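You operate a simulated robot arm through the tools that you are given. There is no shell and no other tool. Be economical: measure what you need, move in short steps, check, and stop when the job is done.

Carry out the task below with a simulated robot arm. There is one attempt and no reset: what you move stays moved.

TASK
Fill the Drip jar at Drain 01 and cap it.
Fine: to its line or a little over, nothing spilt, with the blue lid; the jar rides in the yellow carrier, which ends drawn out again; the other taps, the other jar and the green lid stay.
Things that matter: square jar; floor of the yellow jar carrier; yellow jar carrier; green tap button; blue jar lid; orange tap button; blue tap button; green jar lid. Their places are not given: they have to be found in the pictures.

It is judged by the outcome, as a careful person would: the job done as asked, and still so three seconds after it is handed in. It fails if anything else is knocked over, pushed out of place, dropped, spilled or broken.

THE ROBOT
A 6-joint arm with a two-finger parallel gripper, fixed in place. Base frame: the origin is at the foot of the arm, x ahead of it, y to its left, z up; the work surface is at about z = 0.78. Lengths are in m, angles in degrees, forces in N, time in s.
With the tool pointing down near the work surface it reaches from about 0.26 to 0.68 m from the base axis. Its first joint turns from -66.0 to 66.0 degrees. Payload 2.9 kg.
Tool frame: the origin (TCP) lies between the finger pads and is the grasp point; the fingertips stand 0.03 m ahead of it; z points along the fingers, y is the line along which they close. The gripper opens to 0.11 m. The fingers are 0.02 m wide and 0.01 m thick; the gripper's body (0.048 by 0.112 m) begins 0.055 m behind the TCP.
Orientation is told as [roll, pitch, yaw] about the base's x, y, z axes, in that order, counted from this pose: with the fingers straight down and closing along the base's y, the tool's x points along the base's -x, its y along +y and its z along -z.

THE INTERFACE
- The arm moves only by the tool jog_arm. Its argument "deltas" is a list of rows, each a list of 7 numbers: the shift along the tool's x, y, z in units of 40 mm (1.0 is 40 mm), then the turn, a rotation vector about the tool's x, y, z in units of 4 degrees (1.0 is 4 degrees), then the closure, from 0 (fully open) to 1 (shut). In form: [[dx, dy, dz, wx, wy, wz, gripper], ...]. A call has 1 to 12 rows; each row shifts and turns the commanded pose from where the row before left it, along the tool's axes as they then stand. A call with a number of a shift or a turn outside -1 to 1 is refused whole. A row lasts 0.2 s, in which the tool goes at most 0.05 m and 8.6 degrees; a call with a longer step from one row to the next is refused whole, and so is a gripper value outside its range. A pose out of reach is approached as far as the arm can. The call stops where the force on the tool passes 70 N (or 10 N more than at its start, if that is more) or the arm is blocked; 0.2 s more then pass. The fingers move at their own pace (about 0.108 m/s each) and stop on an object; they squeeze with about 36 N. The grip force told is the motor's: it shows also when the fingers shut on nothing. Time passes only in rows, and 0.2 s behind the last, so rows that do not move let the fingers close. It gives the time, the measured TCP pose, the force on the tool (base axes), the opening and the grip force at its end, in the units of the frame above (readings bear some noise).
- Cameras (640 x 400 px; columns grow to the right, rows downward): "scene" is fixed at [0.0818, 0.4301, 1.4086]; the picture's right is [-0.75, -0.67, 0.00], its down [-0.21, 0.24, -0.95] and it looks along [0.63, -0.71, -0.32] (base axes); focal length 316 px, centre (320, 200). "wrist" rides on the gripper at [-0.036, 0, -0.057] in the tool frame; the picture's right is [0.00, -1.00, 0.00], its down [0.97, 0.00, -0.24] and it looks along [0.24, 0.00, 0.97] (tool axes); focal length 218 px, centre (320, 200).
- camera(camera): a new picture of that camera. No time passes.
- measure_at(camera, pixels): for up to 12 pixels [column, row] of the newest picture of that camera ("zoom" is the newest enlarged one), the place [x, y, z] in the base frame of the surface seen there, good to about 0.002 m. No time passes.
- zoom(camera, box): a new picture of the part [left, top, right, bottom] of that camera's present view, enlarged. No time passes.
- finish_job(): hands the job in; it is judged then, once.

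Work in short steps. Measure before you move; look again where a grasp or a placing could have gone wrong, and mend it. You have 80 turns and 54 pictures in all, the two below and enlarged ones among them. Open the gripper and draw the arm clear of the work before you hand the job in, unless the task says otherwise; then end with one line.

The tools are called after "Emit:" as name(argument=value, ...) on one line, values as JSON. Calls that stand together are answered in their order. jog_arm: Moves the arm, as the interface text tells. Its arguments: {"type":"object","properties":{"deltas":{"type":"array"}},"required":["deltas"]} The other tools are called the same way: camera (camera) takes a picture; measure_at (camera, pixels) gives the place of the surface under pixels of a picture; zoom (camera, box) takes an enlarged picture of a part of a camera's view; finish_job () hands the job in.

At the start:

```text
time: 0.0
eef_pos: [0.3768, -0.0932, 1.3012]
ee_rot: [0.0, 0.0, 0.0]
wrist_force: [-0.1, -0.1, 0.7]
width: 0.1102
grip_force: 0.1
```

scene: 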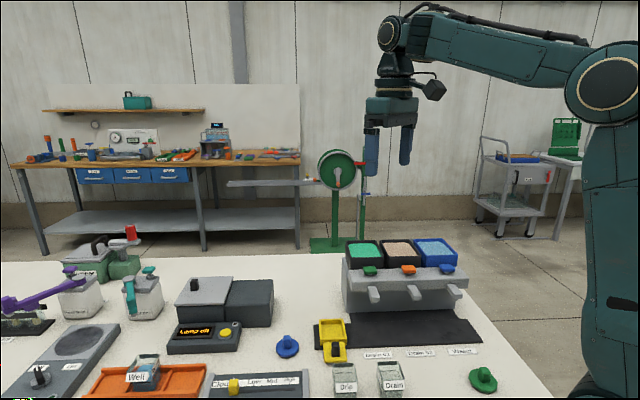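
wrist: 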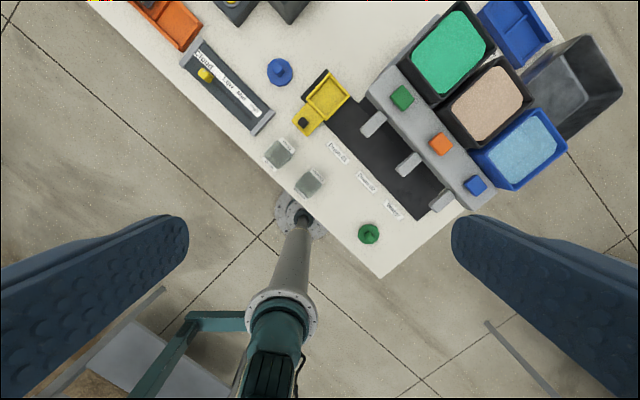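

The dispenser, yellow carrier and jars sit around scene (330-490, 240-400). I enlarge that area in both views.

Emit:
zoom(camera="scene", box=[260, 230, 520, 400])

Emit:
zoom(camera="wrist", box=[240, 40, 500, 260])

```text
2.35 times, centred on (390, 315) of scene
```

zoom: 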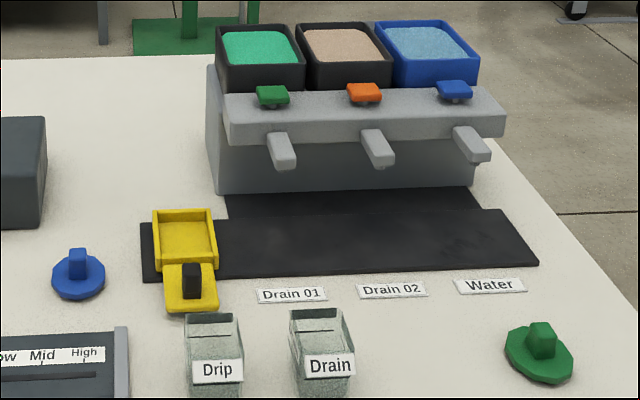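

```text
1.82 times, centred on (370, 150) of wrist
```

zoom: 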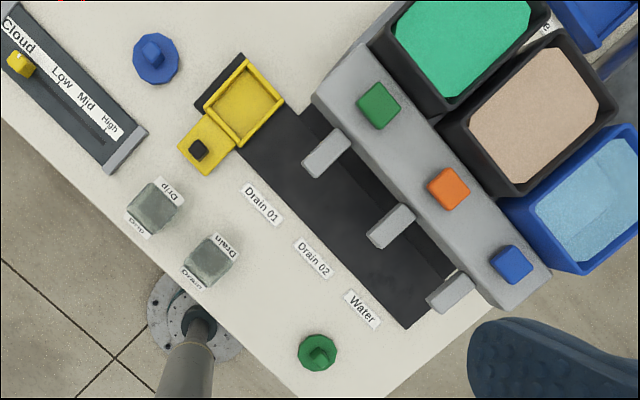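

I measure the key points in the wrist enlargement (the newest one).

Emit:
measure_at(camera="zoom", pixels=[[246, 99], [245, 57], [283, 100], [243, 146], [206, 103], [197, 151], [180, 150], [208, 172], [152, 200], [208, 258], [153, 46], [380, 102]])

Emit:
measure_at(camera="wrist", pixels=[[373, 123], [408, 165], [441, 200], [367, 127], [384, 119], [440, 144], [475, 185], [368, 232], [420, 217], [333, 103], [310, 98], [400, 180]])

Emit:
zoom(camera="wrist", box=[250, 50, 410, 210])

Emit:
zoom(camera="scene", box=[310, 300, 420, 400])

```text
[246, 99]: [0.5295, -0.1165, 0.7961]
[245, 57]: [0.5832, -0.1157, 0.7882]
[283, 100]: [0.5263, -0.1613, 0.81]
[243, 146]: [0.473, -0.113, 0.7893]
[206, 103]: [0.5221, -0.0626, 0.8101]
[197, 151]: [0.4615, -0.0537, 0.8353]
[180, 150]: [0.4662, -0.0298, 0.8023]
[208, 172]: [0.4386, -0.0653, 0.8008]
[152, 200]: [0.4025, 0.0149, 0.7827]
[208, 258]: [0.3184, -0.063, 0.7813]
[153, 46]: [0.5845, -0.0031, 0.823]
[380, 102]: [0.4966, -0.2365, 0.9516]
```

```text
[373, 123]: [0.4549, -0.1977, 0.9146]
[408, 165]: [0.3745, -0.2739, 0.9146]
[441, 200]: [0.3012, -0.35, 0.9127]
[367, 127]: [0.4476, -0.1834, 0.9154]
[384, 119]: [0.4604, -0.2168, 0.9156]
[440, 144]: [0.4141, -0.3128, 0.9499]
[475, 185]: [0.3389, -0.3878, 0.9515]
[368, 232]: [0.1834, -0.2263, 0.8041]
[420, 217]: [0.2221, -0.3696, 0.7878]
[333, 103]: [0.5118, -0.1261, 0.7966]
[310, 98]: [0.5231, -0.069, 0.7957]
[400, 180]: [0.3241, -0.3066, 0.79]
```

```text
2.50 times, centred on (330, 130) of wrist
```

zoom: 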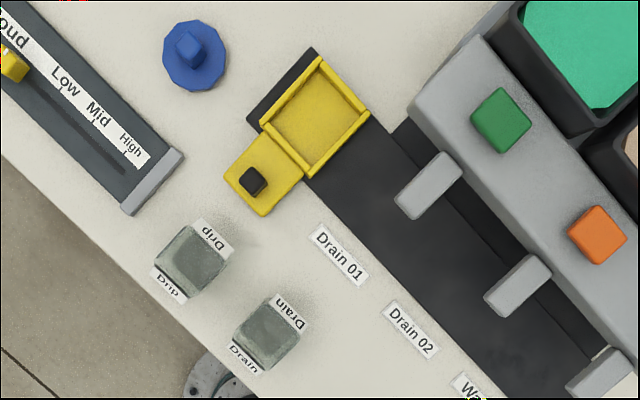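

```text
4.00 times, centred on (365, 350) of scene
```

zoom: 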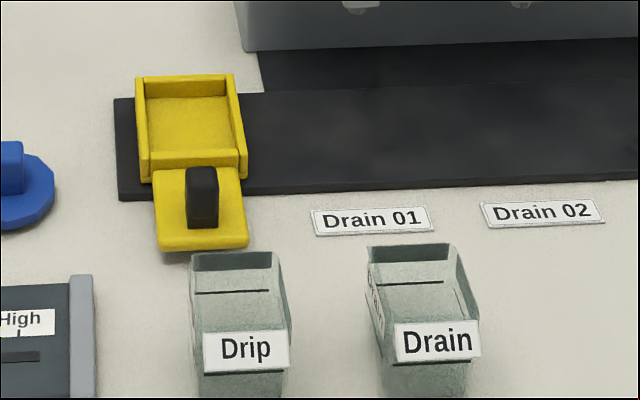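

The carrier's rail runs along the row of taps (direction about (-0.71,-0.71)). I now measure the jars and lid.

Emit:
measure_at(camera="zoom", pixels=[[191, 256], [281, 253], [290, 325], [205, 350], [289, 365], [232, 291], [368, 250], [457, 246], [478, 315], [202, 178], [155, 245], [248, 242]])

Emit:
zoom(camera="scene", box=[260, 320, 340, 370])

```text
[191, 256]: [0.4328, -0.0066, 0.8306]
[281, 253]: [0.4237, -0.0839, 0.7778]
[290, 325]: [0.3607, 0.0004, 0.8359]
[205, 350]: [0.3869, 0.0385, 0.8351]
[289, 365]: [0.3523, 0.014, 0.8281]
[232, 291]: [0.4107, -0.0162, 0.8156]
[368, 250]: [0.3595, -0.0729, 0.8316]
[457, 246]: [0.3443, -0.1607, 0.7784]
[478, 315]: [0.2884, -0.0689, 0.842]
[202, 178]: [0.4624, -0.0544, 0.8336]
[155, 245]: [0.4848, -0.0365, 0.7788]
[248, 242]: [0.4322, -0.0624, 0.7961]
```

```text
8.00 times, centred on (300, 345) of scene
```

zoom: 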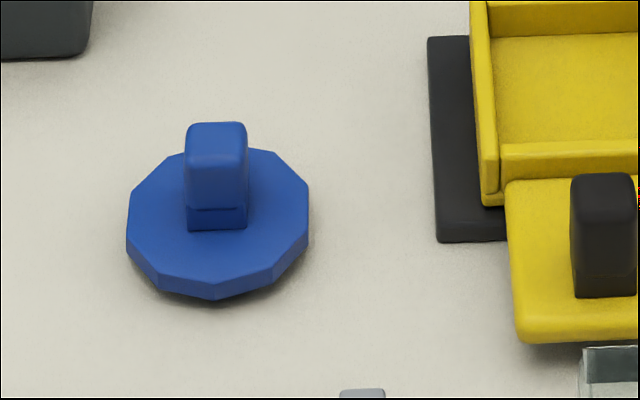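

Jar is ~0.06 tall. I turn the hand by -45° yaw to match the rail and descend for a closer look.

Emit:
jog_arm(deltas=[[0, 0, 0.5, 0, 0, 0.9375, 0], [0, 0, 0.5, 0, 0, 0.9375, 0], [0, 0, 0.5, 0, 0, 0.9375, 0], [0, 0, 0.5, 0, 0, 0.9375, 0], [0, 0, 0.5, 0, 0, 0.9375, 0], [0, 0, 0.5, 0, 0, 0.9375, 0], [0, 0, 0.5, 0, 0, 0.9375, 0], [0, 0, 0.5, 0, 0, 0.9375, 0], [0, 0, 0.5, 0, 0, 0.9375, 0], [0, 0, 0.5, 0, 0, 0.9375, 0], [0, 0, 0.5, 0, 0, 0.9375, 0], [0, 0, 0.5, 0, 0, 0.9375, 0]])

Emit:
camera(camera="wrist")

```text
time: 2.6
eef_pos: [0.3758, -0.0937, 1.0614]
ee_rot: [0.0, -0.1, -45.1]
wrist_force: [0.3, -0.7, -0.6]
width: 0.1099
grip_force: 0.1
```

```text
46 pictures are left
```

wrist: 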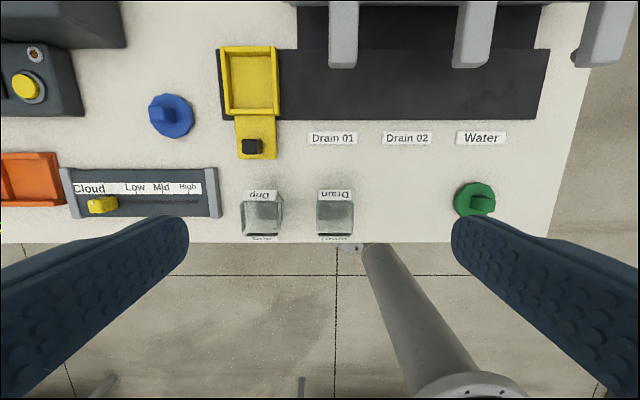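

Everything is nearly square to the view. I zoom on the jars and carrier to measure.

Emit:
zoom(camera="wrist", box=[220, 170, 380, 250])

Emit:
measure_at(camera="wrist", pixels=[[253, 147], [243, 137], [262, 158], [248, 80], [222, 48], [280, 113], [224, 113], [280, 48], [344, 62], [330, 55], [357, 66], [160, 113]])

```text
4.00 times, centred on (300, 210) of wrist
```

zoom: 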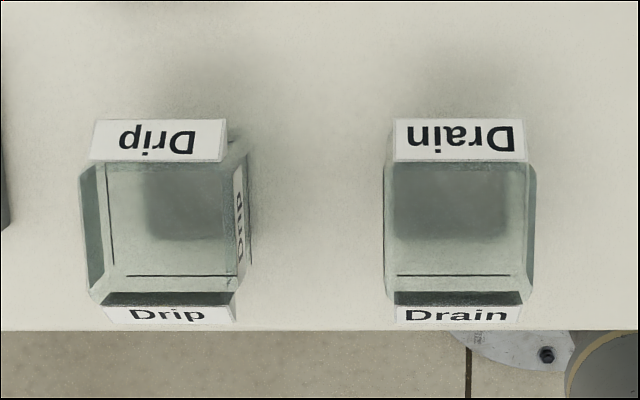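

```text
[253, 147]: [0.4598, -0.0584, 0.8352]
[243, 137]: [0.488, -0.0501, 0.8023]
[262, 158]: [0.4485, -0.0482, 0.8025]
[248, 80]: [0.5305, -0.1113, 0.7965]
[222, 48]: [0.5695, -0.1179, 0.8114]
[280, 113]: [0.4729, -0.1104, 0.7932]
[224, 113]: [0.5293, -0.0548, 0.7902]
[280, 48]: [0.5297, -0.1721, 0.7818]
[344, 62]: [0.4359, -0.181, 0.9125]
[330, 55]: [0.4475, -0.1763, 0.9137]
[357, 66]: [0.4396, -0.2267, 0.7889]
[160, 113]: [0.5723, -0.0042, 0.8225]
```

I measure the Drip jar's corners in the enlarged view.

Emit:
measure_at(camera="zoom", pixels=[[92, 158], [222, 160], [97, 122], [224, 122], [105, 313], [232, 314], [242, 170], [245, 250], [84, 180], [95, 285], [165, 298], [165, 175]])

```text
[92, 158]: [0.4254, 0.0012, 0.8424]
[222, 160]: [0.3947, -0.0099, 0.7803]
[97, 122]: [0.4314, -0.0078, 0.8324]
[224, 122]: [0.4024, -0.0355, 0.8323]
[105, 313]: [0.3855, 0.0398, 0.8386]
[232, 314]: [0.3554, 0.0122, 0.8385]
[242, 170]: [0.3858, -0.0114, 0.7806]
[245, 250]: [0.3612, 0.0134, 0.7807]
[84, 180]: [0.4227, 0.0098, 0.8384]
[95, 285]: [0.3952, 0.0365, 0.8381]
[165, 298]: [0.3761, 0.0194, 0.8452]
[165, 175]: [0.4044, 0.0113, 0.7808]
```

The jar centre is about (0.394, 0.002), rim z≈0.845, ~0.052 wide along the rail. The tray fit is tight, so I enlarge the carrier to measure its walls.

Emit:
zoom(camera="wrist", box=[200, 40, 300, 165])

```text
3.20 times, centred on (250, 102) of wrist
```

zoom: 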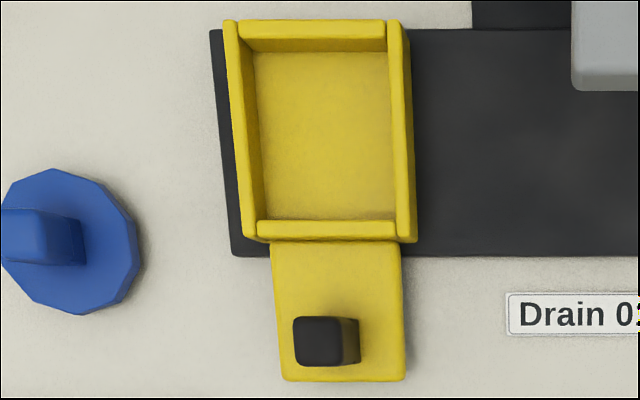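

Emit:
measure_at(camera="zoom", pixels=[[239, 120], [243, 180], [401, 120], [404, 180], [310, 26], [360, 26], [300, 226], [360, 226], [260, 130], [385, 130], [320, 57], [320, 212]])

Emit:
measure_at(camera="wrist", pixels=[[247, 141], [256, 142], [248, 150], [257, 152], [172, 100], [153, 111], [172, 132], [160, 108], [160, 120], [272, 120]])

```text
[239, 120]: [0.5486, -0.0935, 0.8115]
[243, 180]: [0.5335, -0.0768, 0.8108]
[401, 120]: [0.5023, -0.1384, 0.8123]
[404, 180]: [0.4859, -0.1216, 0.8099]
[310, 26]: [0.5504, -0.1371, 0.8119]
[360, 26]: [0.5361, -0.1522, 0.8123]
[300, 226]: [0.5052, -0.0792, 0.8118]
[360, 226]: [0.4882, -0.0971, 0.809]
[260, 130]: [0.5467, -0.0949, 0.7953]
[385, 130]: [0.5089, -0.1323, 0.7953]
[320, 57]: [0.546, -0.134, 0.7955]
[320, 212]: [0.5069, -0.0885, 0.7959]
```

```text
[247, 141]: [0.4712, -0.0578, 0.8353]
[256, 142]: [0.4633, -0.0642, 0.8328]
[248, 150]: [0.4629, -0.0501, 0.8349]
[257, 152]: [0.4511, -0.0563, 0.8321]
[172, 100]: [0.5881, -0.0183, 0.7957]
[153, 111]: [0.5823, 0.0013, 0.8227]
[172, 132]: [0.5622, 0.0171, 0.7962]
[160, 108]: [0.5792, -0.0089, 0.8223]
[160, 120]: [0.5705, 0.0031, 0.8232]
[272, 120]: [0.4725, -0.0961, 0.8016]
```

Labels on the jar are slanted plates near the rim; the body is ~0.05 square. Tray inner is ~0.060 × 0.068, centre u=-0.290, n=0.450, i.e. (0.523,-0.113). I move above the jar with the fingers narrowed to 0.08 and look again.

Emit:
jog_arm(deltas=[[0.274, 0.402, 0.656, 0, 0, 0, 0.27], [0.274, 0.402, 0.656, 0, 0, 0, 0.27], [0.274, 0.402, 0.656, 0, 0, 0, 0.27], [0.274, 0.402, 0.656, 0, 0, 0, 0.27], [0.274, 0.402, 0.656, 0, 0, 0, 0.27]])

Emit:
camera(camera="wrist")

Emit:
zoom(camera="scene", box=[310, 270, 440, 400])

```text
time: 3.8
eef_pos: [0.3956, 0.0005, 0.9303]
ee_rot: [0.1, -0.1, -44.9]
wrist_force: [-0.4, -0.6, 0.2]
width: 0.0801
grip_force: 0.0
```

```text
43 pictures are left
```

wrist: 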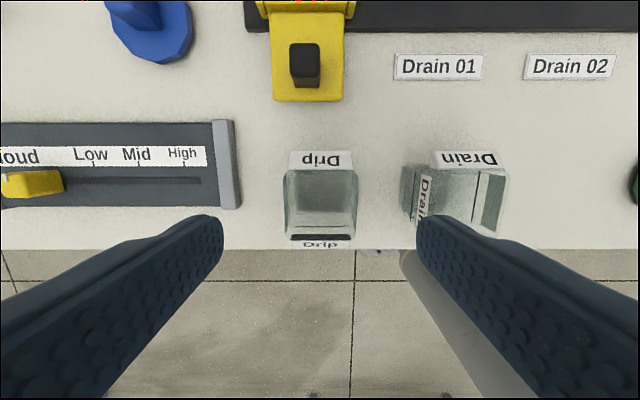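

```text
3.08 times, centred on (375, 335) of scene
```

zoom: 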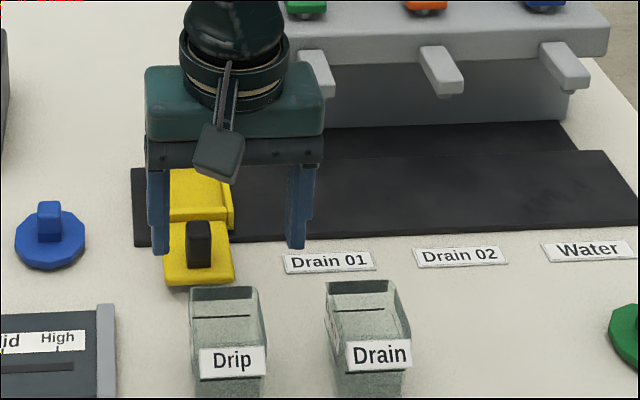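

Jar is centred between the fingers (cols 285–357, about row 203 where the TCP projects to ~200). I descend to z≈0.836 and close.

Emit:
jog_arm(deltas=[[0, 0, 0.6, 0, 0, 0, 0.27], [0, 0, 0.6, 0, 0, 0, 0.27], [0, 0, 0.6, 0, 0, 0, 0.27], [0, 0, 0.55, 0, 0, 0, 0.27], [0, 0, 0, 0, 0, 0, 0.27], [0, 0, 0, 0, 0, 0, 0.6], [0, 0, 0, 0, 0, 0, 0.6], [0, 0, 0, 0, 0, 0, 0.6]])

Emit:
camera(camera="wrist")

```text
time: 5.6
eef_pos: [0.3941, 0.0003, 0.836]
ee_rot: [0.0, -0.1, -44.9]
wrist_force: [-0.8, 0.4, 0.1]
width: 0.0493
grip_force: 36.0
```

```text
41 pictures are left
```

wrist: 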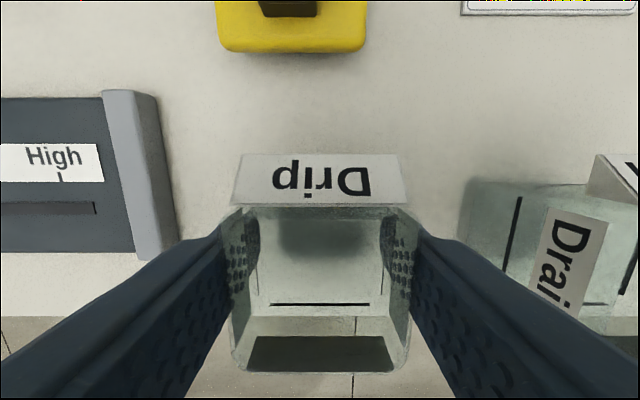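

Held firmly (0.049 wide). I lift 0.09, carry it over the tray and look.

Emit:
jog_arm(deltas=[[0, 0, -0.5, 0, 0, 0, 0.6], [0, 0, -0.6, 0, 0, 0, 0.6], [0, 0, -0.6, 0, 0, 0, 0.6], [0, 0, -0.6, 0, 0, 0, 0.6], [-0.616, 0.04, 0, 0, 0, 0, 0.6], [-0.616, 0.04, 0, 0, 0, 0, 0.6], [-0.616, 0.04, 0, 0, 0, 0, 0.6], [-0.616, 0.04, 0, 0, 0, 0, 0.6], [-0.616, 0.04, 0, 0, 0, 0, 0.6], [-0.616, 0.04, 0, 0, 0, 0, 0.6], [-0.614, 0.04, 0, 0, 0, 0, 0.6], [0, 0, 0, 0, 0, 0, 0.6]])

Emit:
camera(camera="wrist")

Emit:
zoom(camera="scene", box=[290, 230, 420, 380])

```text
time: 8.2
eef_pos: [0.5239, -0.1135, 0.9282]
ee_rot: [0.1, -0.1, -45.1]
wrist_force: [0.3, 0.1, -0.1]
width: 0.049
grip_force: 35.9
```

```text
40 pictures are left
```

wrist: 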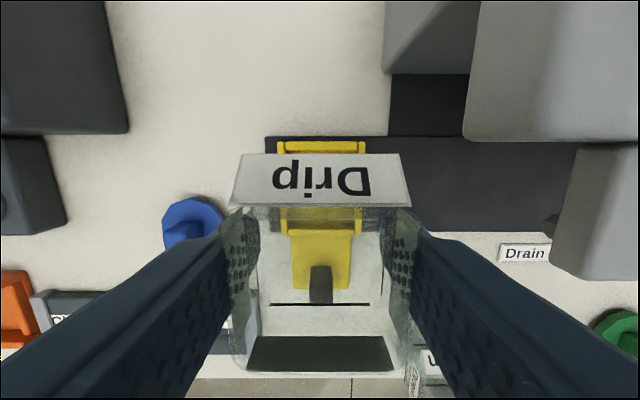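

```text
2.67 times, centred on (355, 305) of scene
```

zoom: 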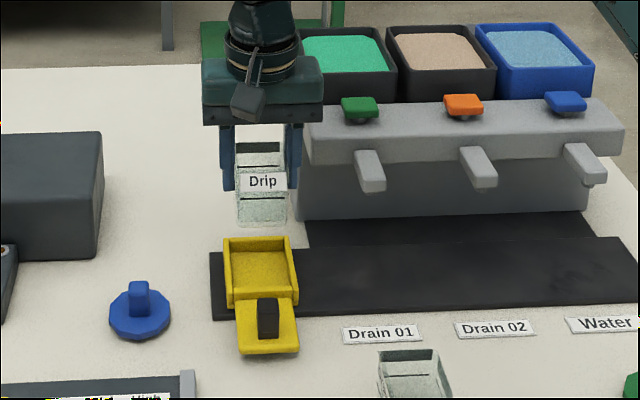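

Tray sits centred below the jar. I lower to the floor (TCP ≈0.8525) gently.

Emit:
jog_arm(deltas=[[0, 0, 0.5, 0, 0, 0, 0.6], [0, 0, 0.5, 0, 0, 0, 0.6], [0, 0, 0.4, 0, 0, 0, 0.6], [0, 0, 0.3, 0, 0, 0, 0.6], [0, 0, 0.1, 0, 0, 0, 0.6], [0, 0, 0.05, 0, 0, 0, 0.6], [0, 0, 0.04, 0, 0, 0, 0.6], [0, 0, 0, 0, 0, 0, 0.6]])

Emit:
zoom(camera="scene", box=[310, 270, 410, 370])

```text
time: 10.0
eef_pos: [0.5233, -0.1123, 0.8539]
ee_rot: [-0.1, 0.0, -44.9]
wrist_force: [0.5, -0.4, -1.0]
width: 0.0493
grip_force: 36.2
```

```text
4.00 times, centred on (360, 320) of scene
```

zoom: 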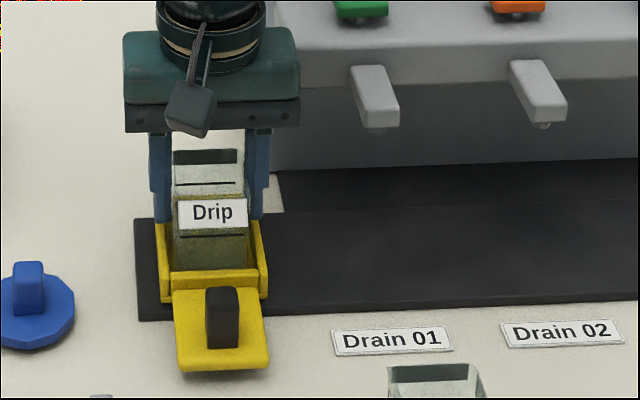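

It is inside the walls; I lower another ~1.5 mm to touch, release, and rise.

Emit:
jog_arm(deltas=[[0, 0, 0.04, 0, 0, 0, 0.6], [0, 0, 0, 0, 0, 0, 0.6], [0, 0, 0, 0, 0, 0, 0.3], [0, 0, 0, 0, 0, 0, 0.2], [0, 0, -0.4, 0, 0, 0, 0.2], [0, 0, -0.6, 0, 0, 0, 0.2], [0, 0, -0.6, 0, 0, 0, 0.2], [0, 0, -0.6, 0, 0, 0, 0.2]])

Emit:
camera(camera="wrist")

```text
time: 11.8
eef_pos: [0.523, -0.1134, 0.9407]
ee_rot: [0.0, -0.1, -45.0]
wrist_force: [0.1, -0.5, 0.6]
width: 0.0881
grip_force: 0.0
```

```text
37 pictures are left
```

wrist: 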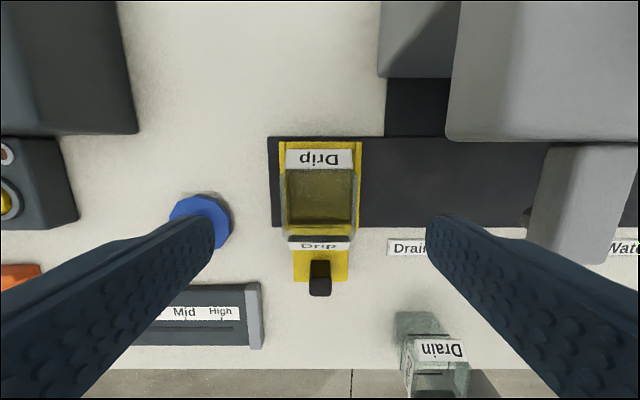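

Jar stands in the tray. I move over the black knob (~(0.460,-0.057)) at this height and look.

Emit:
jog_arm(deltas=[[0.525, -0.03, 0, 0, 0, 0, 0.5], [0.525, -0.03, 0, 0, 0, 0, 0.5], [0.525, -0.03, 0, 0, 0, 0, 0.5], [0.525, -0.04, 0, 0, 0, 0, 0.5], [0, 0, 0.5, 0, 0, 0, 0.5]])

Emit:
camera(camera="wrist")

```text
time: 13.0
eef_pos: [0.46, -0.0567, 0.9202]
ee_rot: [-0.1, 0.0, -45.0]
wrist_force: [0.1, 0.4, -0.9]
width: 0.0551
grip_force: 0.0
```

```text
36 pictures are left
```

wrist: 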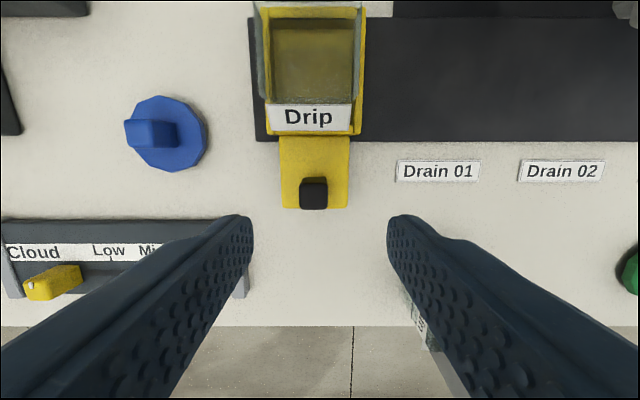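

Knob centre at (314,195): 4 mm left and 4 mm up of TCP line. I correct, descend to z≈0.839 and close on it.

Emit:
jog_arm(deltas=[[-0.1, 0.1, 0.5, 0, 0, 0, 0.5], [0, 0, 0.5, 0, 0, 0, 0.5], [0, 0, 0.5, 0, 0, 0, 0.5], [0, 0, 0.5, 0, 0, 0, 0.5], [0, 0, 0.0, 0, 0, 0, 0.5], [0, 0, 0.0, 0, 0, 0, 0.8], [0, 0, 0.0, 0, 0, 0, 0.9], [0, 0, 0.0, 0, 0, 0, 0.9]])

Emit:
camera(camera="wrist")

```text
time: 14.8
eef_pos: [0.4669, -0.056, 0.8384]
ee_rot: [0.0, -0.2, -45.1]
wrist_force: [0.6, -2.1, -1.9]
width: 0.0196
grip_force: 45.2
```

```text
35 pictures are left
```

wrist: 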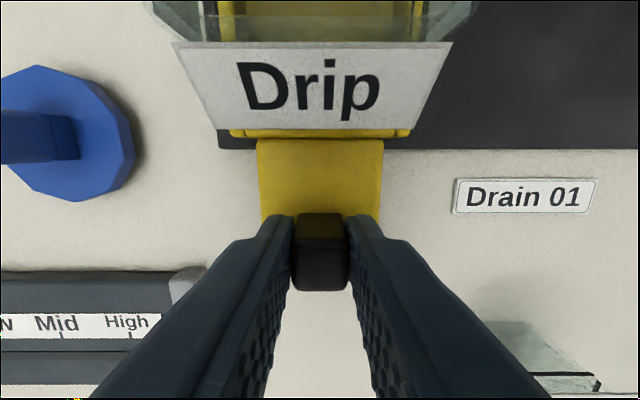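

Knob gripped; its u = -0.2906 matches the tray centre. I slide slowly 0.09 along -tool y and check force.

Emit:
jog_arm(deltas=[[0, -0.1, 0, 0, 0, 0, 0.9], [0, -0.25, 0, 0, 0, 0, 0.9], [0, -0.25, 0, 0, 0, 0, 0.9], [0, -0.25, 0, 0, 0, 0, 0.9], [0, -0.25, 0, 0, 0, 0, 0.9], [0, -0.25, 0, 0, 0, 0, 0.9], [0, -0.25, 0, 0, 0, 0, 0.9], [0, -0.25, 0, 0, 0, 0, 0.9], [0, -0.25, 0, 0, 0, 0, 0.9], [0, -0.2, 0, 0, 0, 0, 0.9], [0, 0, 0, 0, 0, 0, 0.9]])

Emit:
zoom(camera="scene", box=[320, 230, 450, 380])

Emit:
camera(camera="wrist")

```text
time: 17.2
eef_pos: [0.4025, -0.122, 0.8405]
ee_rot: [-0.1, -0.1, -44.9]
wrist_force: [4.7, -5.3, -1.5]
width: 0.0196
grip_force: 45.3
```

```text
2.67 times, centred on (385, 305) of scene
```

zoom: 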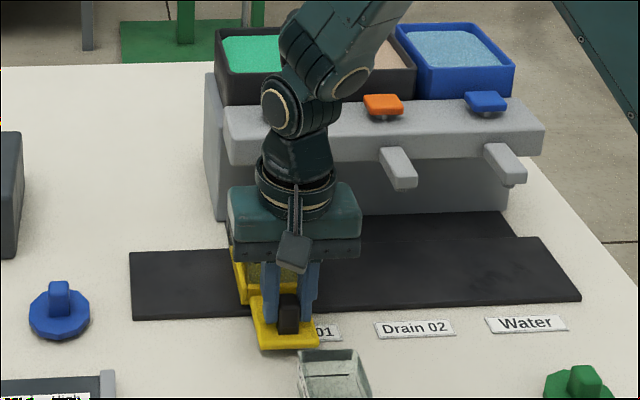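

```text
33 pictures are left
```

wrist: 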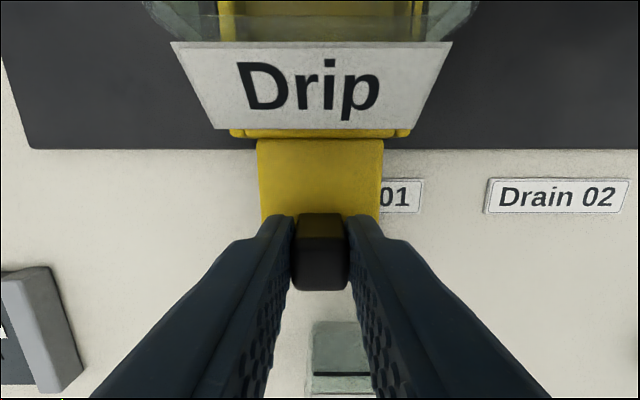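

Carrier slides well; u is -0.198, spout 1 at about -0.181. I go 17 mm further, then release and back straight up to check the alignment.

Emit:
jog_arm(deltas=[[0, -0.2, 0, 0, 0, 0, 0.9], [0, -0.23, 0, 0, 0, 0, 0.9], [0, 0, 0, 0, 0, 0, 0.9], [0, 0, 0, 0, 0, 0, 0.6], [0, 0, 0, 0, 0, 0, 0.6], [0.1, 0, -0.4, 0, 0, 0, 0.6], [0.5, 0, -0.7, 0, 0, 0, 0.6], [0.5, 0, -0.7, 0, 0, 0, 0.6], [0.5, 0.4, -0.7, 0, 0, 0, 0.6], [0, 0.8, -0.7, 0, 0, 0, 0.6], [0, 0.9, -0.7, 0, 0, 0, 0.6]])

Emit:
zoom(camera="scene", box=[330, 230, 460, 360])

Emit:
camera(camera="wrist")

```text
time: 19.6
eef_pos: [0.4032, -0.0291, 0.9959]
ee_rot: [0.0, 0.0, -45.0]
wrist_force: [-0.4, -0.1, -0.4]
width: 0.044
grip_force: 0.0
```

```text
3.08 times, centred on (395, 295) of scene
```

zoom: 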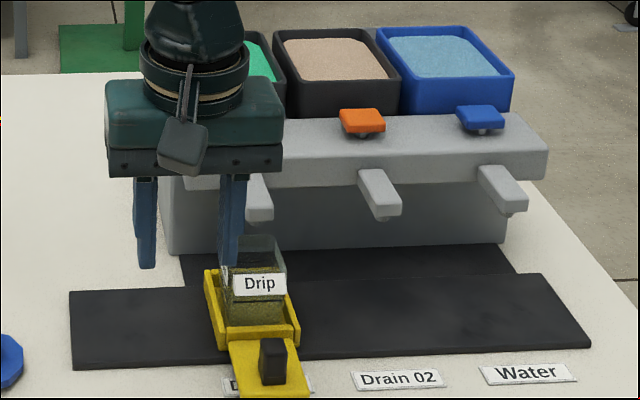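

```text
31 pictures are left
```

wrist: 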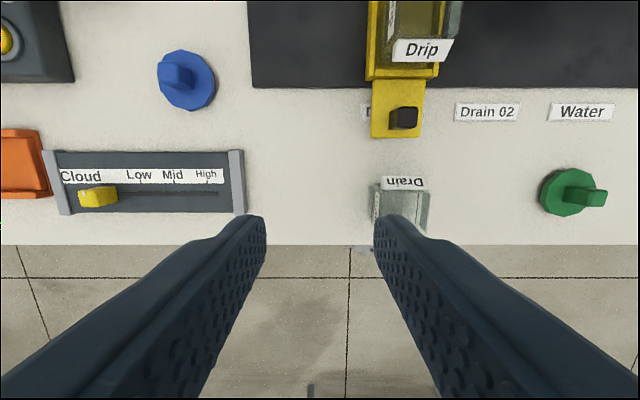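

I raise the arm further so that the scene camera can see the spout and jar.

Emit:
jog_arm(deltas=[[0, 0.6, -0.9, 0, 0, 0, 0.6], [0, 0.6, -0.9, 0, 0, 0, 1], [0, 0.6, -0.9, 0, 0, 0, 1], [0, 0.6, -0.9, 0, 0, 0, 1], [0, 0.3, -0.7, 0, 0, 0, 1]])

Emit:
zoom(camera="scene", box=[340, 230, 440, 360])

Emit:
camera(camera="wrist")

```text
time: 20.8
eef_pos: [0.4815, 0.0487, 1.1682]
ee_rot: [0.0, 0.0, -45.1]
wrist_force: [0.2, -0.2, 0.0]
width: 0.0
grip_force: 35.9
```

```text
3.08 times, centred on (390, 295) of scene
```

zoom: 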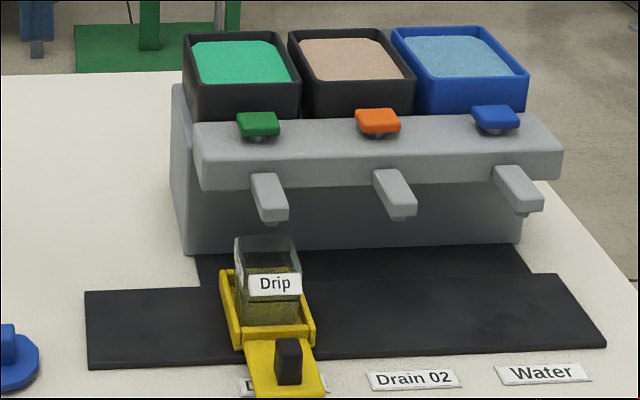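

```text
29 pictures are left
```

wrist: 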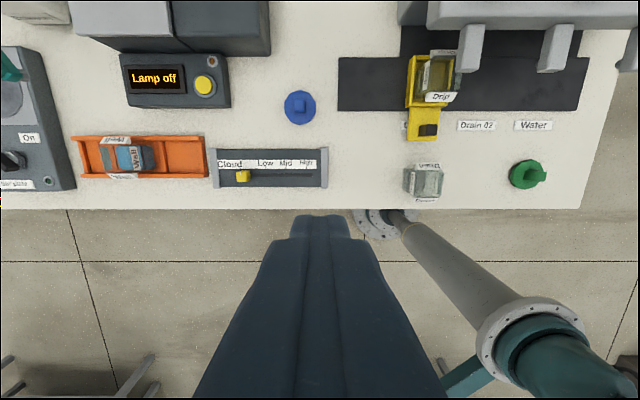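

I measure spout tip, button, basin and carrier walls in the scene enlargement.

Emit:
measure_at(camera="zoom", pixels=[[262, 205], [282, 204], [272, 221], [258, 122], [258, 115], [240, 88], [276, 346], [288, 352], [231, 300], [305, 292], [276, 334], [313, 320]])

Emit:
measure_at(camera="wrist", pixels=[[409, 70], [408, 100], [450, 104], [414, 58], [428, 128], [462, 68], [480, 70], [468, 60], [435, 54], [472, 30]])

Emit:
zoom(camera="wrist", box=[380, 10, 500, 150])

```text
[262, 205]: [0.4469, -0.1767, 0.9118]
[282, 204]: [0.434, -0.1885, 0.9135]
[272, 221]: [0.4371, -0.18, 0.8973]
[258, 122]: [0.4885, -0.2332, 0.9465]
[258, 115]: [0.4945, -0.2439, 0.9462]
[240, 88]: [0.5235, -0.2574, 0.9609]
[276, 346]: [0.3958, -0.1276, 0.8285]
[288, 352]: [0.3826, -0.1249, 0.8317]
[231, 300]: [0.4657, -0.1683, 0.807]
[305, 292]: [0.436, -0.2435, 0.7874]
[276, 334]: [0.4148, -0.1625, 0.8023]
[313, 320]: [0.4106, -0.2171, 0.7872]
```

```text
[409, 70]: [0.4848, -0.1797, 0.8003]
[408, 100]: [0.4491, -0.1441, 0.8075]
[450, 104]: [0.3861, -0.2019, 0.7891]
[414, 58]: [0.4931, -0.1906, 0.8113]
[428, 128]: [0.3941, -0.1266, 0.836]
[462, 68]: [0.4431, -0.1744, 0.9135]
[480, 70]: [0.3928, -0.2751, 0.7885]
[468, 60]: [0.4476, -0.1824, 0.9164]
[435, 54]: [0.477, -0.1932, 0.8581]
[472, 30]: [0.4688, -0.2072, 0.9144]
```

```text
2.86 times, centred on (440, 80) of wrist
```

zoom: 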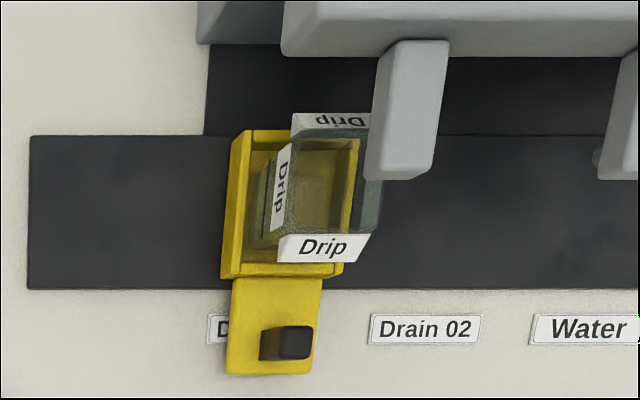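

Spout 1 centre u≈-0.182, carrier ≈-0.182: aligned. The green button is near (0.495,-0.235,0.95). I move over it, closed fingers, staying high, and measure the basin rim.

Emit:
jog_arm(deltas=[[-0.657, -0.597, 0, 0, 0, 0, 1], [-0.657, -0.597, 0, 0, 0, 0, 1], [-0.657, -0.597, 0, 0, 0, 0, 1], [-0.657, -0.597, 0, 0, 0, 0, 1], [-0.657, -0.597, 0, 0, 0, 0, 1], [-0.657, -0.597, 0, 0, 0, 0, 1], [-0.657, -0.597, 0, 0, 0, 0, 1], [-0.657, -0.597, 0, 0, 0, 0, 1], [0, 0, 0.5, 0, 0, 0, 1], [0, 0, 0.5, 0, 0, 0, 1], [0, 0, 0.5, 0, 0, 0, 1], [0, 0, 0, 0, 0, 0, 1]])

Emit:
camera(camera="wrist")

Emit:
measure_at(camera="scene", pixels=[[345, 242], [381, 240], [352, 255], [384, 262]])

```text
time: 23.4
eef_pos: [0.4941, -0.2365, 1.1062]
ee_rot: [0.0, -0.1, -44.9]
wrist_force: [0.0, 0.4, 0.8]
width: 0.0002
grip_force: 36.0
```

```text
27 pictures are left
```

wrist: 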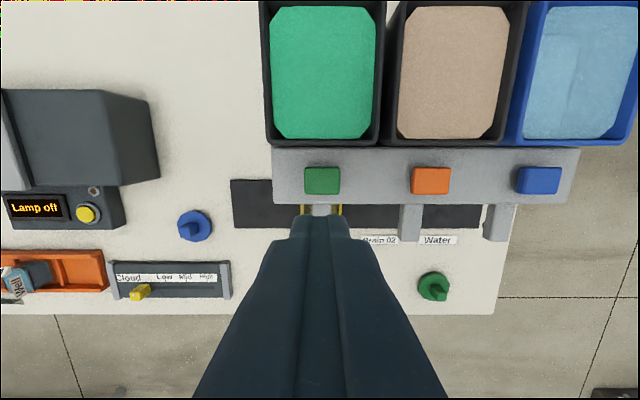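

```text
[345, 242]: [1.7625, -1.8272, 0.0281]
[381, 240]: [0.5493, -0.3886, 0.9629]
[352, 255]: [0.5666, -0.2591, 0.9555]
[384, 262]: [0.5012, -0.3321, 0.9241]
```

Emit:
measure_at(camera="wrist", pixels=[[322, 181], [307, 169], [337, 169], [307, 192], [337, 192], [322, 143], [322, 137], [267, 60], [322, 70], [440, 143]])

Emit:
zoom(camera="scene", box=[330, 200, 450, 320])

```text
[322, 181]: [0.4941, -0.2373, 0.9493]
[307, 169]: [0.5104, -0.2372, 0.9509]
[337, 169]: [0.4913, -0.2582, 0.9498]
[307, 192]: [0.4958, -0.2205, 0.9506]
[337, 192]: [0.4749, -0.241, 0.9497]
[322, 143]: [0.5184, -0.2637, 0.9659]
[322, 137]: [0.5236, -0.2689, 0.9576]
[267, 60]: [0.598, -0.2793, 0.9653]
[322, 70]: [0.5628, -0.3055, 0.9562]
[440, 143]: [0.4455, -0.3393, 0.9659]
```

```text
3.33 times, centred on (390, 260) of scene
```

zoom: 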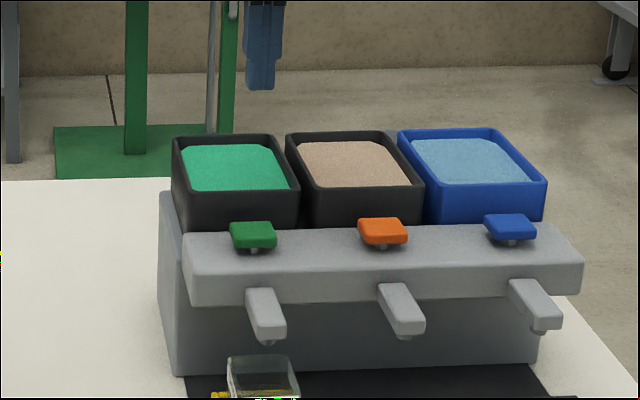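

Button top z=0.950, centred on the TCP within 3 mm; basin rim 0.966 clears the hand body. I descend to 5 mm above the button.

Emit:
jog_arm(deltas=[[0, -0.06, 0.6, 0, 0, 0, 1], [0, 0, 0.6, 0, 0, 0, 1], [0, 0, 0.6, 0, 0, 0, 1], [0, 0, 0.6, 0, 0, 0, 1], [0, 0, 0.4, 0, 0, 0, 1], [0, 0, 0.2, 0, 0, 0, 1], [0, 0, 0, 0, 0, 0, 1]])

Emit:
zoom(camera="scene", box=[330, 220, 430, 360])

```text
time: 25.0
eef_pos: [0.4936, -0.2385, 0.9884]
ee_rot: [-0.1, -0.1, -44.9]
wrist_force: [-1.0, 0.4, -0.6]
width: 0.0001
grip_force: 36.4
```

```text
2.86 times, centred on (380, 290) of scene
```

zoom: 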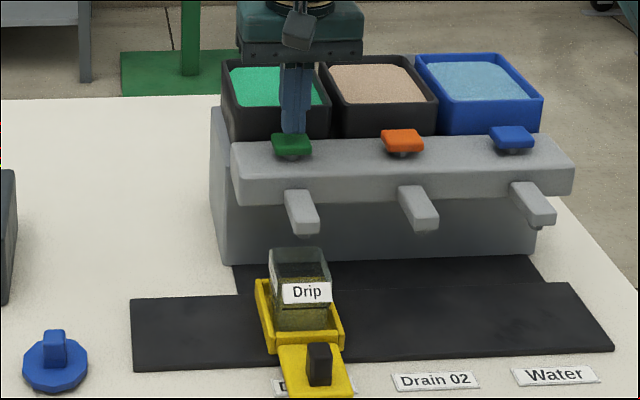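

Fingers are 8 mm above the button. I give a short press of ~6 mm and lift, then look.

Emit:
jog_arm(deltas=[[0, 0, 0.2, 0, 0, 0, 1], [0, 0, 0.15, 0, 0, 0, 1], [0, 0, 0, 0, 0, 0, 1], [0, 0, -0.35, 0, 0, 0, 1]])

Emit:
zoom(camera="scene", box=[340, 260, 420, 350])

```text
time: 26.0
eef_pos: [0.4919, -0.2383, 0.9885]
ee_rot: [0.0, -0.1, -45.0]
wrist_force: [-1.0, 0.5, 0.1]
width: 0.0
grip_force: 36.3
```

```text
4.44 times, centred on (380, 305) of scene
```

zoom: 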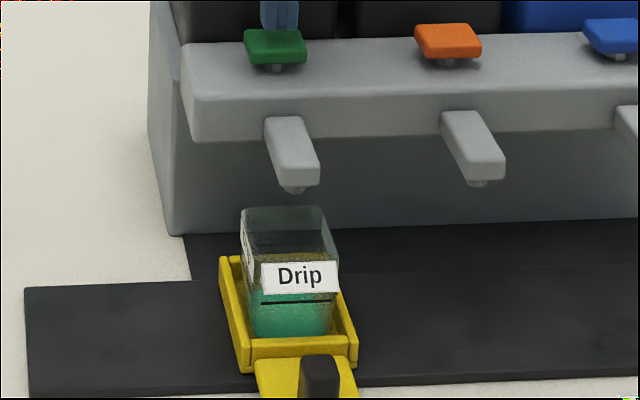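

The tap flows only while pressed; some green is in. I enlarge the jar to see the level against the line.

Emit:
zoom(camera="scene", box=[380, 298, 424, 342])

Emit:
zoom(camera="scene", box=[386, 301, 422, 339])

```text
9.09 times, centred on (402, 320) of scene
```

zoom: 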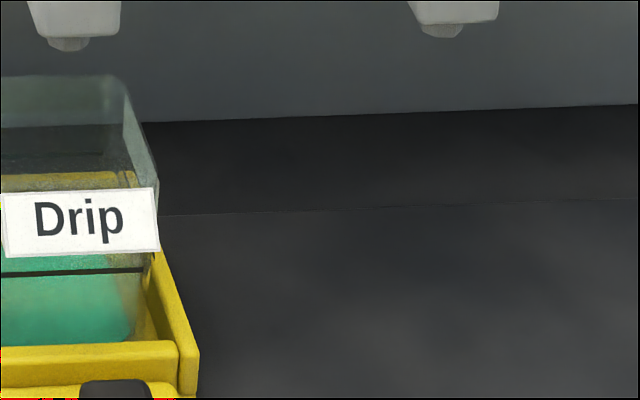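

```text
10.53 times, centred on (404, 320) of scene
```

zoom: 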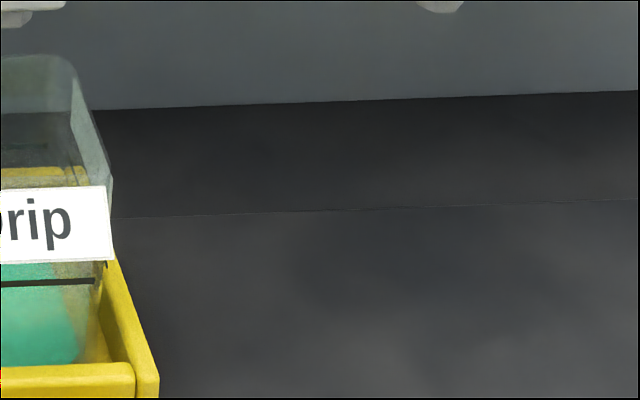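

Emit:
zoom(camera="scene", box=[350, 302, 394, 340])

```text
10.53 times, centred on (372, 321) of scene
```

zoom: 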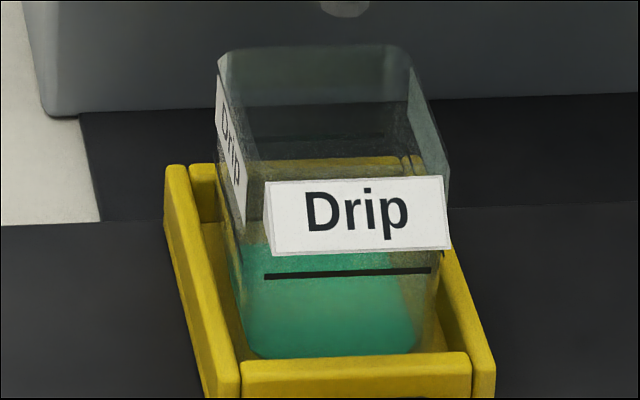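

I measure the green surface and the line in this enlargement.

Emit:
measure_at(camera="zoom", pixels=[[240, 250], [255, 262], [300, 262], [300, 295], [300, 320], [300, 340], [400, 290], [350, 272], [300, 138], [270, 272], [425, 270], [390, 340]])

```text
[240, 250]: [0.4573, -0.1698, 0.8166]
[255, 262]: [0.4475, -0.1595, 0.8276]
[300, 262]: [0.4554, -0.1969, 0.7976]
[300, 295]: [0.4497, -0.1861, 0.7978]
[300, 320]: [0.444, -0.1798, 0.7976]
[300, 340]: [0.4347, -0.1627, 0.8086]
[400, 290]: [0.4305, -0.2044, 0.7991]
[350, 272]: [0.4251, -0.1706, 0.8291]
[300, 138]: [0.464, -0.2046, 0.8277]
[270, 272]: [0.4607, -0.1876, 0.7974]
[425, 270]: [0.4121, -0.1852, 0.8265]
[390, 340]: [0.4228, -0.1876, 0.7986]
```

Line is at z≈0.828, and the surface measured ≈0.798, so still low. I repeat the same press and compare.

Emit:
jog_arm(deltas=[[0, 0, 0.2, 0, 0, 0, 1], [0, 0, 0.15, 0, 0, 0, 1], [0, 0, 0, 0, 0, 0, 1], [0, 0, 0, 0, 0, 0, 1], [0, 0, -0.35, 0, 0, 0, 1]])

Emit:
zoom(camera="scene", box=[350, 302, 394, 340])

Emit:
measure_at(camera="zoom", pixels=[[240, 250], [255, 262], [300, 262], [300, 295], [300, 320], [300, 340], [400, 290], [350, 272], [240, 210], [300, 165], [360, 310], [390, 340]])

```text
time: 27.2
eef_pos: [0.4911, -0.2382, 0.9867]
ee_rot: [0.0, 0.0, -45.0]
wrist_force: [0.0, 0.6, 0.2]
width: 0.0
grip_force: 36.1
```

```text
10.53 times, centred on (372, 321) of scene
```

zoom: 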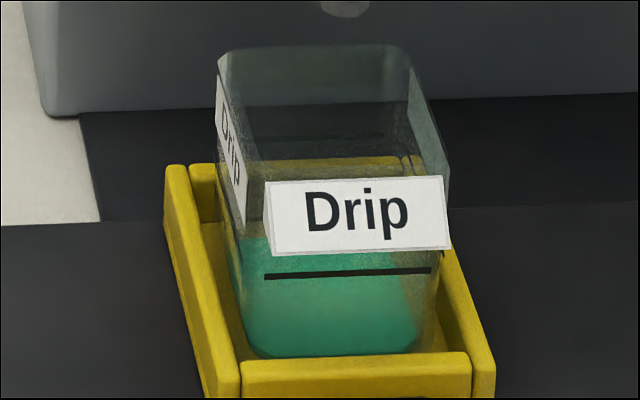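

```text
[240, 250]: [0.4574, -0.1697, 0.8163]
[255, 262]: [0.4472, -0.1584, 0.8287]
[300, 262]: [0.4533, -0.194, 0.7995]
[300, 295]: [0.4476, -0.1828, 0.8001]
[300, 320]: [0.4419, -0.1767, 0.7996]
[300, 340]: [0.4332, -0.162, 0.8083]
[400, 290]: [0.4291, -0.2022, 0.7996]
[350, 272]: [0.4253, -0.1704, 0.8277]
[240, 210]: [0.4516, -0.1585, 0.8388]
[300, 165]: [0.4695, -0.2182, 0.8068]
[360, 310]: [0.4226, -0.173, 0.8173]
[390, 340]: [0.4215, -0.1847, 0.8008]
```

Level measured rises: 0.7975→0.7998 (~4 mm/s while pressed). About 28 mm more is needed; I hold 2 s and re-measure.

Emit:
jog_arm(deltas=[[0, 0, 0.15, 0, 0, 0, 1], [0, 0, 0.15, 0, 0, 0, 1], [0, 0, 0, 0, 0, 0, 1], [0, 0, 0, 0, 0, 0, 1], [0, 0, 0, 0, 0, 0, 1], [0, 0, 0, 0, 0, 0, 1], [0, 0, 0, 0, 0, 0, 1], [0, 0, 0, 0, 0, 0, 1], [0, 0, 0, 0, 0, 0, 1], [0, 0, 0, 0, 0, 0, 1], [0, 0, 0, 0, 0, 0, 1], [0, 0, -0.3, 0, 0, 0, 1]])

Emit:
zoom(camera="scene", box=[350, 302, 394, 340])

Emit:
measure_at(camera="zoom", pixels=[[300, 262], [300, 295], [300, 310], [400, 262], [400, 290], [350, 290], [350, 272], [300, 165], [360, 165], [340, 262], [380, 262], [320, 285]])

```text
time: 29.8
eef_pos: [0.493, -0.2394, 0.9881]
ee_rot: [0.1, -0.1, -45.1]
wrist_force: [-0.1, -0.2, 0.8]
width: 0.0
grip_force: 36.3
```

```text
10.53 times, centred on (372, 321) of scene
```

zoom: 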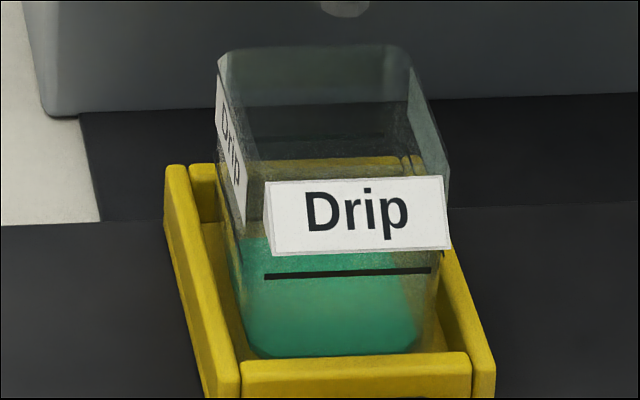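

```text
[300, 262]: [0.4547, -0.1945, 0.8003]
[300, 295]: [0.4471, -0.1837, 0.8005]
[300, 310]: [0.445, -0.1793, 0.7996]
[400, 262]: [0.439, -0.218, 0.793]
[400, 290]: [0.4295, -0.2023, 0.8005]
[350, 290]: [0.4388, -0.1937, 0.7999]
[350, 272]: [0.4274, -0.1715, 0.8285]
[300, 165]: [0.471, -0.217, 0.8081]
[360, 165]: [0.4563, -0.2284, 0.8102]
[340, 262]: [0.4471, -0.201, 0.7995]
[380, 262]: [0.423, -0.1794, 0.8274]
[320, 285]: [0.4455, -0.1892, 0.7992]
```

No rise: the press was 2 mm shallower this time and did not trigger. I press deeper and stop while down to read force.

Emit:
jog_arm(deltas=[[0, 0, 0.2, 0, 0, 0, 1], [0, 0, 0.2, 0, 0, 0, 1], [0, 0, 0.05, 0, 0, 0, 1], [0, 0, 0, 0, 0, 0, 1]])

Emit:
zoom(camera="scene", box=[330, 250, 410, 345])

```text
time: 30.8
eef_pos: [0.4924, -0.2382, 0.9716]
ee_rot: [0.0, -0.3, -45.0]
wrist_force: [-4.2, 0.9, 14.1]
width: 0.0
grip_force: 36.2
```

```text
4.21 times, centred on (370, 298) of scene
```

zoom: 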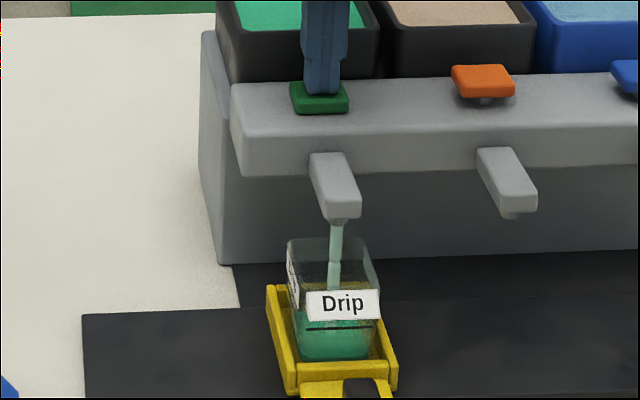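

It flows cleanly into the jar. I hold for 3 more rows and measure.

Emit:
jog_arm(deltas=[[0, 0, 0, 0, 0, 0, 1], [0, 0, 0, 0, 0, 0, 1], [0, 0, -0.45, 0, 0, 0, 1]])

Emit:
zoom(camera="scene", box=[350, 302, 394, 340])

Emit:
measure_at(camera="zoom", pixels=[[300, 262], [300, 290], [400, 262], [400, 290], [350, 290], [350, 272], [290, 170], [330, 165], [380, 168], [340, 262], [380, 285], [320, 285]])

```text
time: 31.6
eef_pos: [0.4909, -0.2379, 0.987]
ee_rot: [0.0, 0.1, -45.0]
wrist_force: [-0.3, 0.1, -0.2]
width: 0.0
grip_force: 36.5
```

```text
10.53 times, centred on (372, 321) of scene
```

zoom: 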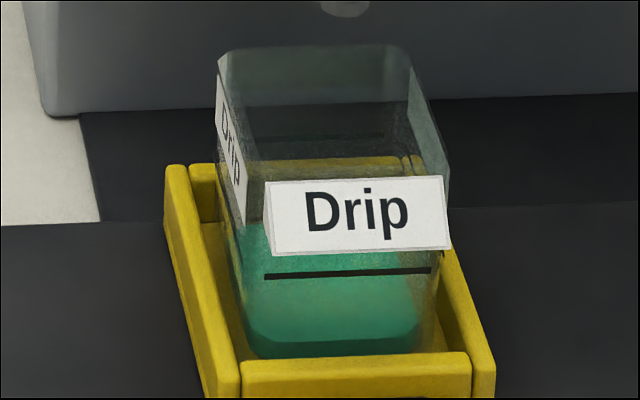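

```text
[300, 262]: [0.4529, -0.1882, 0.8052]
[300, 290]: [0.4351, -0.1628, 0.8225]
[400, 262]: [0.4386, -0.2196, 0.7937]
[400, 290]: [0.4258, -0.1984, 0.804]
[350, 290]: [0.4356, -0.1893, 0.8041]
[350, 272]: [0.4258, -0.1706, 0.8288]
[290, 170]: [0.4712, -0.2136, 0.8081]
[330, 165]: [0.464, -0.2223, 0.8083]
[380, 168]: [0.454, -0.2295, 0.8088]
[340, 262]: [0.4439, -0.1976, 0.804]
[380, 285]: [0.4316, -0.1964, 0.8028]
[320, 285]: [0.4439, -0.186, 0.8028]
```

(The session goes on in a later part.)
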